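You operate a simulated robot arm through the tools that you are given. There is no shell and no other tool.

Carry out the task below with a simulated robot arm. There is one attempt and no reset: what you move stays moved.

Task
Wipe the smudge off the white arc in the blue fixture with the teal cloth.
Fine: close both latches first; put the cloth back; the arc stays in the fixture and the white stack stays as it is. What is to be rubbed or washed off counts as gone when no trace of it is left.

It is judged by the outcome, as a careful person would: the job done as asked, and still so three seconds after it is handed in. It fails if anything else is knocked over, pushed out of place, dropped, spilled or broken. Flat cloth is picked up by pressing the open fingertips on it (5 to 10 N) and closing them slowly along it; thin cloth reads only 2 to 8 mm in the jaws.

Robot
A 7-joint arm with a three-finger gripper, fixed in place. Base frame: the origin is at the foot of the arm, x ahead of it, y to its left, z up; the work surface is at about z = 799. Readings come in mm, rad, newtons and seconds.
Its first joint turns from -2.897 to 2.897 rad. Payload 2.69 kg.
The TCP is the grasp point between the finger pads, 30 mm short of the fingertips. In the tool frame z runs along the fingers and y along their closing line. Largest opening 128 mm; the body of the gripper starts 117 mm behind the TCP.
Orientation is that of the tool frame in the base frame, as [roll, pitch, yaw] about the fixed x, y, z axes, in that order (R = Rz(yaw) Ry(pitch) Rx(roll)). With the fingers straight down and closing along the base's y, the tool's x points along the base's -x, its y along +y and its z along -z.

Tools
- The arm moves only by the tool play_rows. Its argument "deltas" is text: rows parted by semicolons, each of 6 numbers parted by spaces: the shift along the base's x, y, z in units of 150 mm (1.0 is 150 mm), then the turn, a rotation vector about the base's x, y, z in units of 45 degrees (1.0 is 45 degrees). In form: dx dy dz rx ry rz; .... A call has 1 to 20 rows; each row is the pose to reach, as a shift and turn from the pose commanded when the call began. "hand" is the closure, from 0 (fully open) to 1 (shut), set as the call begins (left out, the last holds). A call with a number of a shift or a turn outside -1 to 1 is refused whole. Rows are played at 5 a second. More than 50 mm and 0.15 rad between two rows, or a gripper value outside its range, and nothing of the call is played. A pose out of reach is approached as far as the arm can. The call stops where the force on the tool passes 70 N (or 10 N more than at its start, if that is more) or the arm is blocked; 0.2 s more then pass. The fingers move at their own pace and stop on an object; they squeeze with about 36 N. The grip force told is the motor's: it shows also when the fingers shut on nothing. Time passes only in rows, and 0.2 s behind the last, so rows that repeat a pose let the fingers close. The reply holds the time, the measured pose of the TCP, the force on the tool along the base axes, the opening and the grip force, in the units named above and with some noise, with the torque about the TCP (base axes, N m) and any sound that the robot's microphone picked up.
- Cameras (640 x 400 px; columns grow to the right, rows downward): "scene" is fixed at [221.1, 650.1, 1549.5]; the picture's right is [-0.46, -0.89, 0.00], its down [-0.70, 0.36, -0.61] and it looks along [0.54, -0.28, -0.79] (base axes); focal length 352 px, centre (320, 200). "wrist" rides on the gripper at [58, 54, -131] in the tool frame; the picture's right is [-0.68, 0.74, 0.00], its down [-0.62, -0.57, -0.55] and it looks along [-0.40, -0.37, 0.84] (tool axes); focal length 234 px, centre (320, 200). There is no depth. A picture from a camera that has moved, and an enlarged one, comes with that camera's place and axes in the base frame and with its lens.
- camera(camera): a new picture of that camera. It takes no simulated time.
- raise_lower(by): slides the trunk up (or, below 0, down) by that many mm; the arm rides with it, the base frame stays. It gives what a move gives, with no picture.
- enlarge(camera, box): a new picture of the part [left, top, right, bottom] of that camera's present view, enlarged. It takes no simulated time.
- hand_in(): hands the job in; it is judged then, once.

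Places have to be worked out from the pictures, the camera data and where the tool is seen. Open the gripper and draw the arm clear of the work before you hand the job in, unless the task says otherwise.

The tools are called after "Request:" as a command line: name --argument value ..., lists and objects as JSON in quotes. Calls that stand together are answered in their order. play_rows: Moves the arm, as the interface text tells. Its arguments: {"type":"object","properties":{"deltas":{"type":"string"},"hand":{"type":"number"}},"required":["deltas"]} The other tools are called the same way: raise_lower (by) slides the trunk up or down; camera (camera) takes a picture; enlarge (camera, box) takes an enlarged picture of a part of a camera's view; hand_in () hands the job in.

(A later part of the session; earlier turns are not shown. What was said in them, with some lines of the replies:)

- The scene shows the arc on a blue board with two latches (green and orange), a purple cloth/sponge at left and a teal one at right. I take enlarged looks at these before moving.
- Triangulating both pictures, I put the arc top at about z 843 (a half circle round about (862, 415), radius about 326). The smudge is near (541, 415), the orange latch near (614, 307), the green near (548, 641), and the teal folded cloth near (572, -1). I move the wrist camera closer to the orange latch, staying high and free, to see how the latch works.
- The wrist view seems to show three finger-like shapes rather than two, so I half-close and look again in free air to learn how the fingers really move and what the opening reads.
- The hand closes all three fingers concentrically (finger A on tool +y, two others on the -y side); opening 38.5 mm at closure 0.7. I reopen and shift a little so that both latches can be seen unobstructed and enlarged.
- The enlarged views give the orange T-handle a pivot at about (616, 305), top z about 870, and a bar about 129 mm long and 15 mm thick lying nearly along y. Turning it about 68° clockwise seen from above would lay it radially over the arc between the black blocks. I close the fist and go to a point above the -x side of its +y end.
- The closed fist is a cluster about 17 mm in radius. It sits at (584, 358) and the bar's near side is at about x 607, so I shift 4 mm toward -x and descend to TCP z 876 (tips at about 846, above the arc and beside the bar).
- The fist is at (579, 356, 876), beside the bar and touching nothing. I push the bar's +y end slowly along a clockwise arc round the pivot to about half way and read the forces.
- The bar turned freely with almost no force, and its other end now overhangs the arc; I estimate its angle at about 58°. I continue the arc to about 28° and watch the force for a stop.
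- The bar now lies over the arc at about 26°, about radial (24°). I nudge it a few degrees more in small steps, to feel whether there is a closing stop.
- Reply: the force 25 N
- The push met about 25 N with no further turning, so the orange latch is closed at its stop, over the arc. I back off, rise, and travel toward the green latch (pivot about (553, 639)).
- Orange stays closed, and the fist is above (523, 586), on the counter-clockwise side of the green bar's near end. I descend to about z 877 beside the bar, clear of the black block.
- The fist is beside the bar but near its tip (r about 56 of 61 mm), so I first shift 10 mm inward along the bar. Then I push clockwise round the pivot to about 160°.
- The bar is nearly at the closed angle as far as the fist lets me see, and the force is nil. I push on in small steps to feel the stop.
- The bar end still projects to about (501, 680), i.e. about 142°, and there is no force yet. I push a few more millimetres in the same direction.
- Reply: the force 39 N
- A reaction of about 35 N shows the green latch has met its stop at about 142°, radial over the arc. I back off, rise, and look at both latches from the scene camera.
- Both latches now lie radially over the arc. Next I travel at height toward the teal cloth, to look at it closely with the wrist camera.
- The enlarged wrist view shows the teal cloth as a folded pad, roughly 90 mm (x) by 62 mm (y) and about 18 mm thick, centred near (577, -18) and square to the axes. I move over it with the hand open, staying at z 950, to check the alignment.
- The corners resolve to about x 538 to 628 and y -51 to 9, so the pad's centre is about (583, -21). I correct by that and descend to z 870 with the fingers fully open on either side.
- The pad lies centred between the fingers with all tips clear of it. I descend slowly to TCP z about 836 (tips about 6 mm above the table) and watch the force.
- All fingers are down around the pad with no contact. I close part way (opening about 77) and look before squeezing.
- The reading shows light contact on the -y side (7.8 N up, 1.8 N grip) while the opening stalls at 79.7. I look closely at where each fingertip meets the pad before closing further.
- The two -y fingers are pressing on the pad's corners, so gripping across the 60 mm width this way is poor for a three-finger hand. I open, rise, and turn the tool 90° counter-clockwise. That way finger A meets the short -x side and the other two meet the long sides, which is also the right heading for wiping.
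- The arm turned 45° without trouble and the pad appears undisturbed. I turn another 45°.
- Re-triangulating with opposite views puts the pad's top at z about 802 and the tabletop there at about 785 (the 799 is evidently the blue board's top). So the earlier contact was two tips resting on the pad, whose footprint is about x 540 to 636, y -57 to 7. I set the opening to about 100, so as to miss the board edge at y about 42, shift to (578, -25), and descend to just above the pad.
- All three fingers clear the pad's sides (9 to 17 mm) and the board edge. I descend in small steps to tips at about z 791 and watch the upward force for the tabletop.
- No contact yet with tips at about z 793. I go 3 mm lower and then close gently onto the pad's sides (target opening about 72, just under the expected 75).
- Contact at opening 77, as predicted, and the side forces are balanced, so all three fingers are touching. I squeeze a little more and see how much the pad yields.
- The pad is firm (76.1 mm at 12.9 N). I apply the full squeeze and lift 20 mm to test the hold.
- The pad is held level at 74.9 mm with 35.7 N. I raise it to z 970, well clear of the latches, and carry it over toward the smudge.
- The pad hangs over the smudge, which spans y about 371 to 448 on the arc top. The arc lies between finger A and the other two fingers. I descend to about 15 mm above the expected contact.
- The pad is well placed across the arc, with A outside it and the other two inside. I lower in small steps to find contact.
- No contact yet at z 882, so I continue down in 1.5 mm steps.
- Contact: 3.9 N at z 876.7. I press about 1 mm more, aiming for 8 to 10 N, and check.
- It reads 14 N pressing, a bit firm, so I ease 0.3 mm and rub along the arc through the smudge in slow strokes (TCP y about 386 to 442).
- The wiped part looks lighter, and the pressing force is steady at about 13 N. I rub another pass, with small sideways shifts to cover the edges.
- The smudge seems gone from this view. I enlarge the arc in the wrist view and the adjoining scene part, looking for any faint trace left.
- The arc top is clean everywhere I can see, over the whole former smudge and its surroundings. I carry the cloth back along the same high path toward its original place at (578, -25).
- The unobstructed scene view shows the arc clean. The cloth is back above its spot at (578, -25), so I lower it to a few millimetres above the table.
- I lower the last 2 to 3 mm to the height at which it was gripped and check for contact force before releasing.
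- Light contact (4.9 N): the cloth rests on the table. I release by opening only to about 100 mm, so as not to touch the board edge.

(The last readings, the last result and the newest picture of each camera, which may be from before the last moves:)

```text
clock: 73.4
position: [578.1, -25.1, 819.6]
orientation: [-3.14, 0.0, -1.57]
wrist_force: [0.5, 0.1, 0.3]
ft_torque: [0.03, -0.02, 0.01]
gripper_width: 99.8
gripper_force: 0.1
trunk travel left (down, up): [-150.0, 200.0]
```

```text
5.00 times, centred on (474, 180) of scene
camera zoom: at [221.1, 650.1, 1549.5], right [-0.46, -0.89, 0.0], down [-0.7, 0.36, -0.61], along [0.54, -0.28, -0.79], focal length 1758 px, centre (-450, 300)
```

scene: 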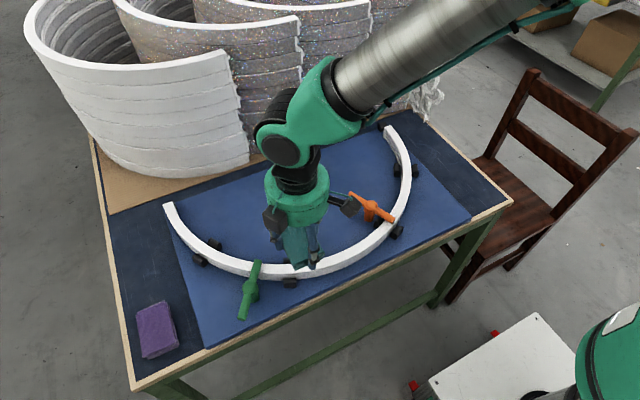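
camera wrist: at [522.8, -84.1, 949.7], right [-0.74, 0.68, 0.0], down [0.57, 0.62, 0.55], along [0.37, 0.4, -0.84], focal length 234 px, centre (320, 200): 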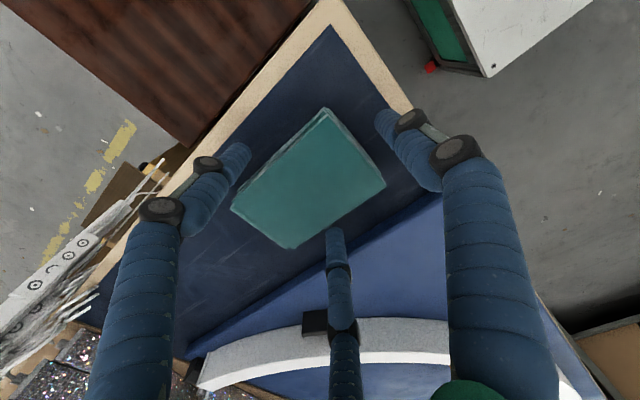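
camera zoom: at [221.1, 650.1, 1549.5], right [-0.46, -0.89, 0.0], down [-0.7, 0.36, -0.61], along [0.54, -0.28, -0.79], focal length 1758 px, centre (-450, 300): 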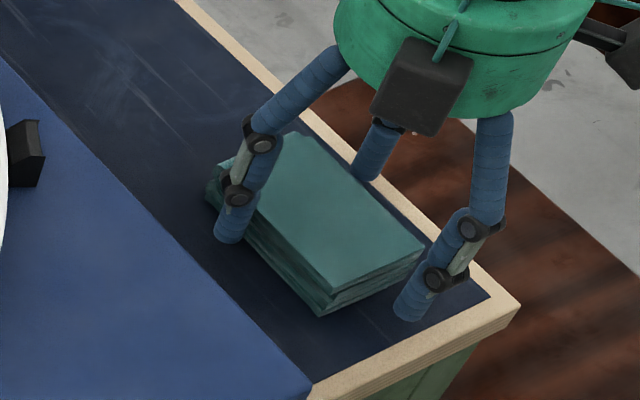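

The cloth lies free in its original spot (same corner pixels as before). I lift straight up and draw the arm clear, then check everything.

Request:
play_rows --deltas "0 0 0.1 0 0 0; 0 0 0.25 0 0 0; 0 0 0.4 0 0 0; 0 0 0.6 0 0 0; 0 0 0.8 0 0 0; 0 0 1 0 0 0"

Request:
play_rows --deltas "-0.15 0.05 0.15 0 0 0; -0.3 0.1 0.3 0 0 0; -0.45 0.15 0.45 0 0 0; -0.6 0.2 0.55 0 0 0; -0.75 0.25 0.65 0 0 0; -0.9 0.3 0.75 0 0 0; -0.9 0.3 0.75 0 0 0" --hand 0

Request:
camera --camera "scene"

Request:
enlarge --camera "scene" --box '[280, 200, 408, 280]'

Request:
enlarge --camera "scene" --box '[424, 140, 524, 220]'

Request:
camera --camera "wrist"

```text
clock: 74.8
position: [575.1, -24.2, 969.2]
orientation: [3.14, 0.0, -1.572]
wrist_force: [-0.7, -0.1, -0.1]
ft_torque: [0.01, -0.02, 0.02]
gripper_width: 99.9
gripper_force: 0.2
trunk travel left (down, up): [-150.0, 200.0]
```

```text
clock: 76.4
position: [441.6, 18.3, 1081.5]
orientation: [-3.141, 0.001, -1.571]
wrist_force: [-0.4, 0.7, -0.4]
ft_torque: [0.01, -0.07, -0.04]
gripper_width: 128.0
gripper_force: 0.1
trunk travel left (down, up): [-150.0, 200.0]
```

```text
taken
```

scene: 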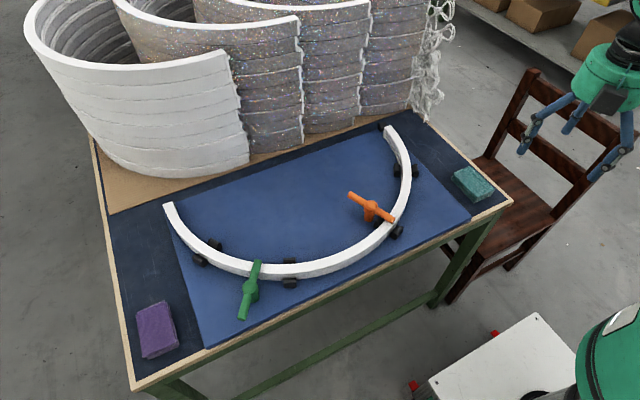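

```text
5.00 times, centred on (344, 240) of scene
camera zoom: at [221.1, 650.1, 1549.5], right [-0.46, -0.89, 0.0], down [-0.7, 0.36, -0.61], along [0.54, -0.28, -0.79], focal length 1758 px, centre (200, 0)
```

zoom: 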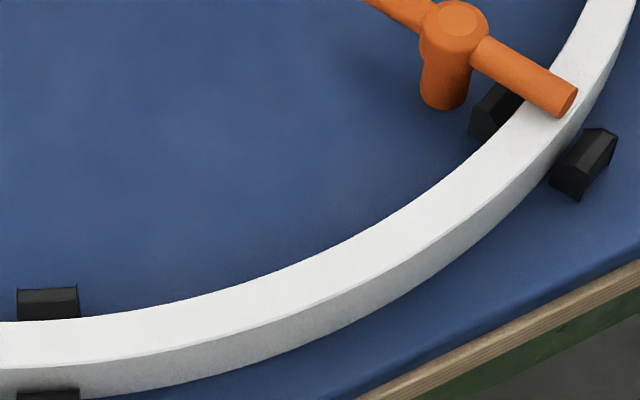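

```text
5.00 times, centred on (474, 180) of scene
camera zoom: at [221.1, 650.1, 1549.5], right [-0.46, -0.89, 0.0], down [-0.7, 0.36, -0.61], along [0.54, -0.28, -0.79], focal length 1758 px, centre (-450, 300)
```

zoom: 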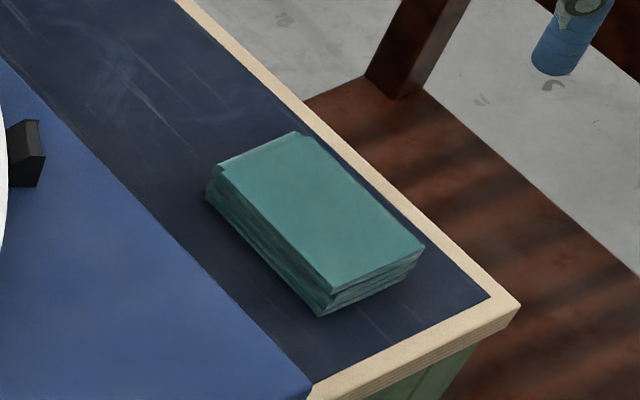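

```text
taken
camera wrist: at [386.1, -40.4, 1212.3], right [-0.74, 0.68, 0.0], down [0.56, 0.62, 0.55], along [0.37, 0.4, -0.84], focal length 234 px, centre (320, 200)
```

wrist: 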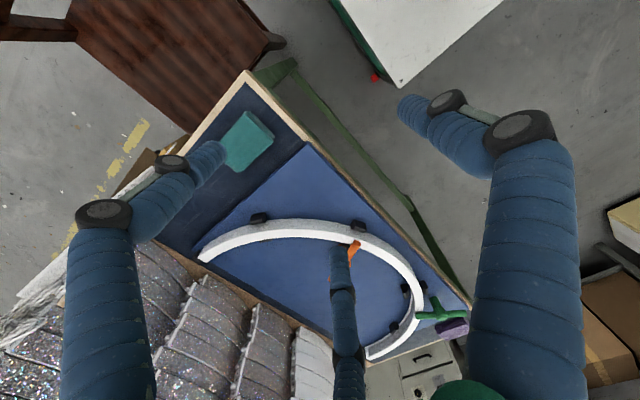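

Everything looks right: both latches closed, cloth back in place, stack and purple cloth untouched. Before handing in, I take one closer wrist look at the wiped spot, staying well above the fixture.

Request:
play_rows --deltas "0.05 0.2 0 0 0 0; 0.1 0.4 0 0 0 0; 0.15 0.6 0 0 0 0; 0.2 0.8 0 0 0 0; 0.25 1 0 0 0 0"

Request:
play_rows --deltas "0.02 0.2 -0.1 0 0 0; 0.04 0.4 -0.25 0 0 0; 0.06 0.6 -0.4 0 0 0; 0.07 0.8 -0.55 0 0 0; 0.07 1 -0.7 0 0 0; 0.07 1 -0.7 0 0 0"

Request:
camera --camera "wrist"

Request:
enlarge --camera "wrist" --box '[230, 80, 390, 260]'

```text
clock: 77.6
position: [482.5, 170.9, 1081.1]
orientation: [3.14, -0.001, -1.568]
wrist_force: [0.3, -0.4, -0.1]
ft_torque: [0.02, -0.01, 0.0]
gripper_width: 128.0
gripper_force: 0.1
trunk travel left (down, up): [-150.0, 200.0]
```

```text
clock: 79.0
position: [491.3, 320.8, 975.7]
orientation: [3.141, 0.0, -1.57]
wrist_force: [0.8, 0.6, -0.6]
ft_torque: [-0.03, 0.02, 0.04]
gripper_width: 127.9
gripper_force: 0.0
trunk travel left (down, up): [-150.0, 200.0]
```

```text
taken
camera wrist: at [437.2, 262.7, 1106.6], right [-0.74, 0.68, 0.0], down [0.57, 0.62, 0.55], along [0.37, 0.4, -0.84], focal length 234 px, centre (320, 200)
```

wrist: 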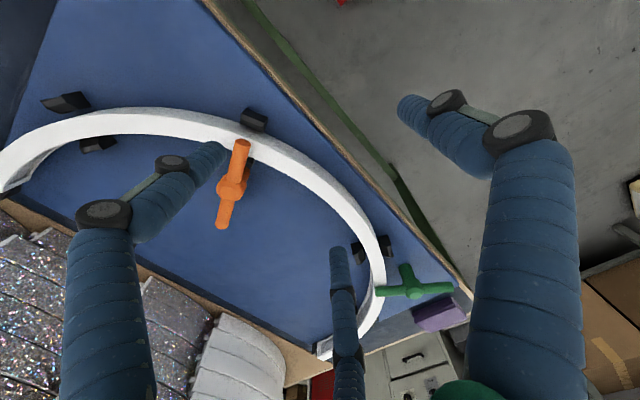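

```text
2.22 times, centred on (310, 170) of wrist
camera zoom: at [437.2, 262.7, 1106.6], right [-0.74, 0.68, 0.0], down [0.57, 0.62, 0.55], along [0.37, 0.4, -0.84], focal length 520 px, centre (342, 267)
```

zoom: 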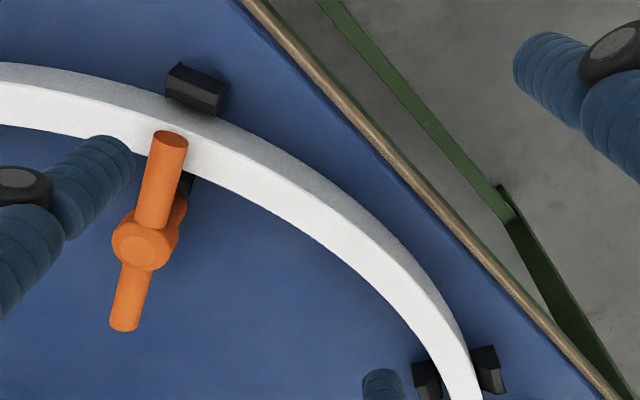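

Request:
enlarge --camera "wrist" --box '[300, 140, 380, 210]'

Request:
enlarge --camera "scene" --box '[310, 220, 390, 270]'

```text
5.71 times, centred on (340, 175) of wrist
camera zoom: at [437.2, 262.7, 1106.6], right [-0.74, 0.68, 0.0], down [0.57, 0.62, 0.55], along [0.37, 0.4, -0.84], focal length 1338 px, centre (206, 343)
```

zoom: 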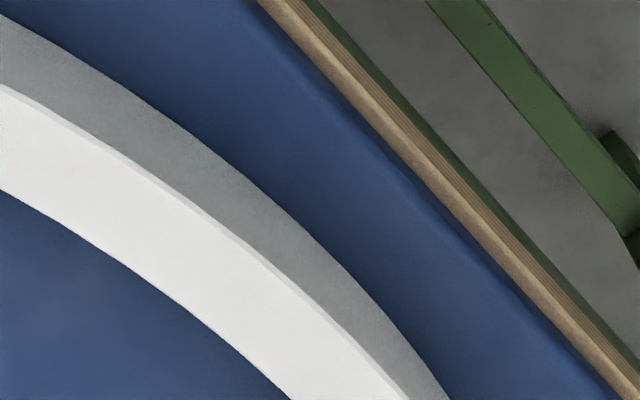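

```text
8.00 times, centred on (350, 245) of scene
camera zoom: at [221.1, 650.1, 1549.5], right [-0.46, -0.89, 0.0], down [-0.7, 0.36, -0.61], along [0.54, -0.28, -0.79], focal length 2812 px, centre (80, -160)
```

zoom: 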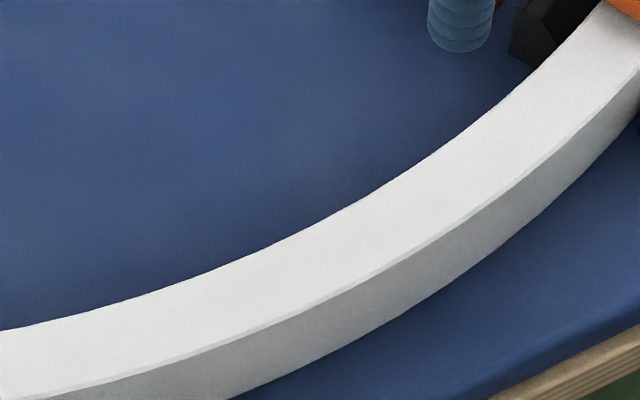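

The arc's top and outer side show no trace of the smudge at high magnification. I raise the open hand and draw it clear of the work before handing in.

Request:
play_rows --deltas "0 0 0.2 0 0 0; 0 0 0.4 0 0 0; -0.1 0 0.6 0 0 0; -0.3 0 0.75 0 0 0; -0.5 0 0.85 0 0 0; -0.7 0 0.9 0 0 0; -0.7 0 0.9 0 0 0" --hand 0

Request:
camera --camera "scene"

```text
clock: 80.6
position: [384.4, 318.9, 1111.0]
orientation: [3.141, 0.001, -1.571]
wrist_force: [-0.2, -1.1, -0.6]
ft_torque: [0.04, -0.04, 0.0]
gripper_width: 127.8
gripper_force: 0.0
trunk travel left (down, up): [-150.0, 200.0]
```

```text
taken
```

scene: 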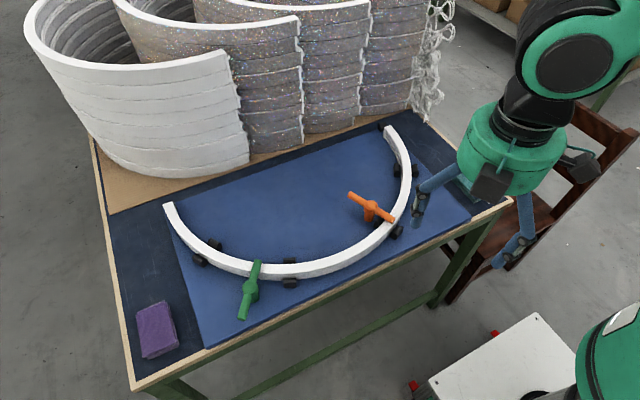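

The latches are closed, the arc is clean and still in the fixture, the cloth is back in its place, and the open hand is clear of the work. I hand the job in.

Request:
hand_in

```text
The job is handed in.
```

The smudge is off the white arc, and close-up views of its top and outer side after wiping show no trace. I didn't get a view of the arc's inner side face; the marks I saw at the start were on the top.

- **Latches:** I closed the orange and green latches first. Each turned until it met its stop and now lies across the arc.
- **Cloth:** The teal cloth went back to its original spot, in the same position by the pictures.
- **Everything else:** The arc is still in the fixture, and the white stack and the purple cloth look unmoved. I handed in with the gripper open and the arm drawn clear.

While lining up the first grip, two fingertips pressed lightly on the cloth's corners (about 8 N). I opened the gripper, turned it and took a better grip; the cloth did not shift.
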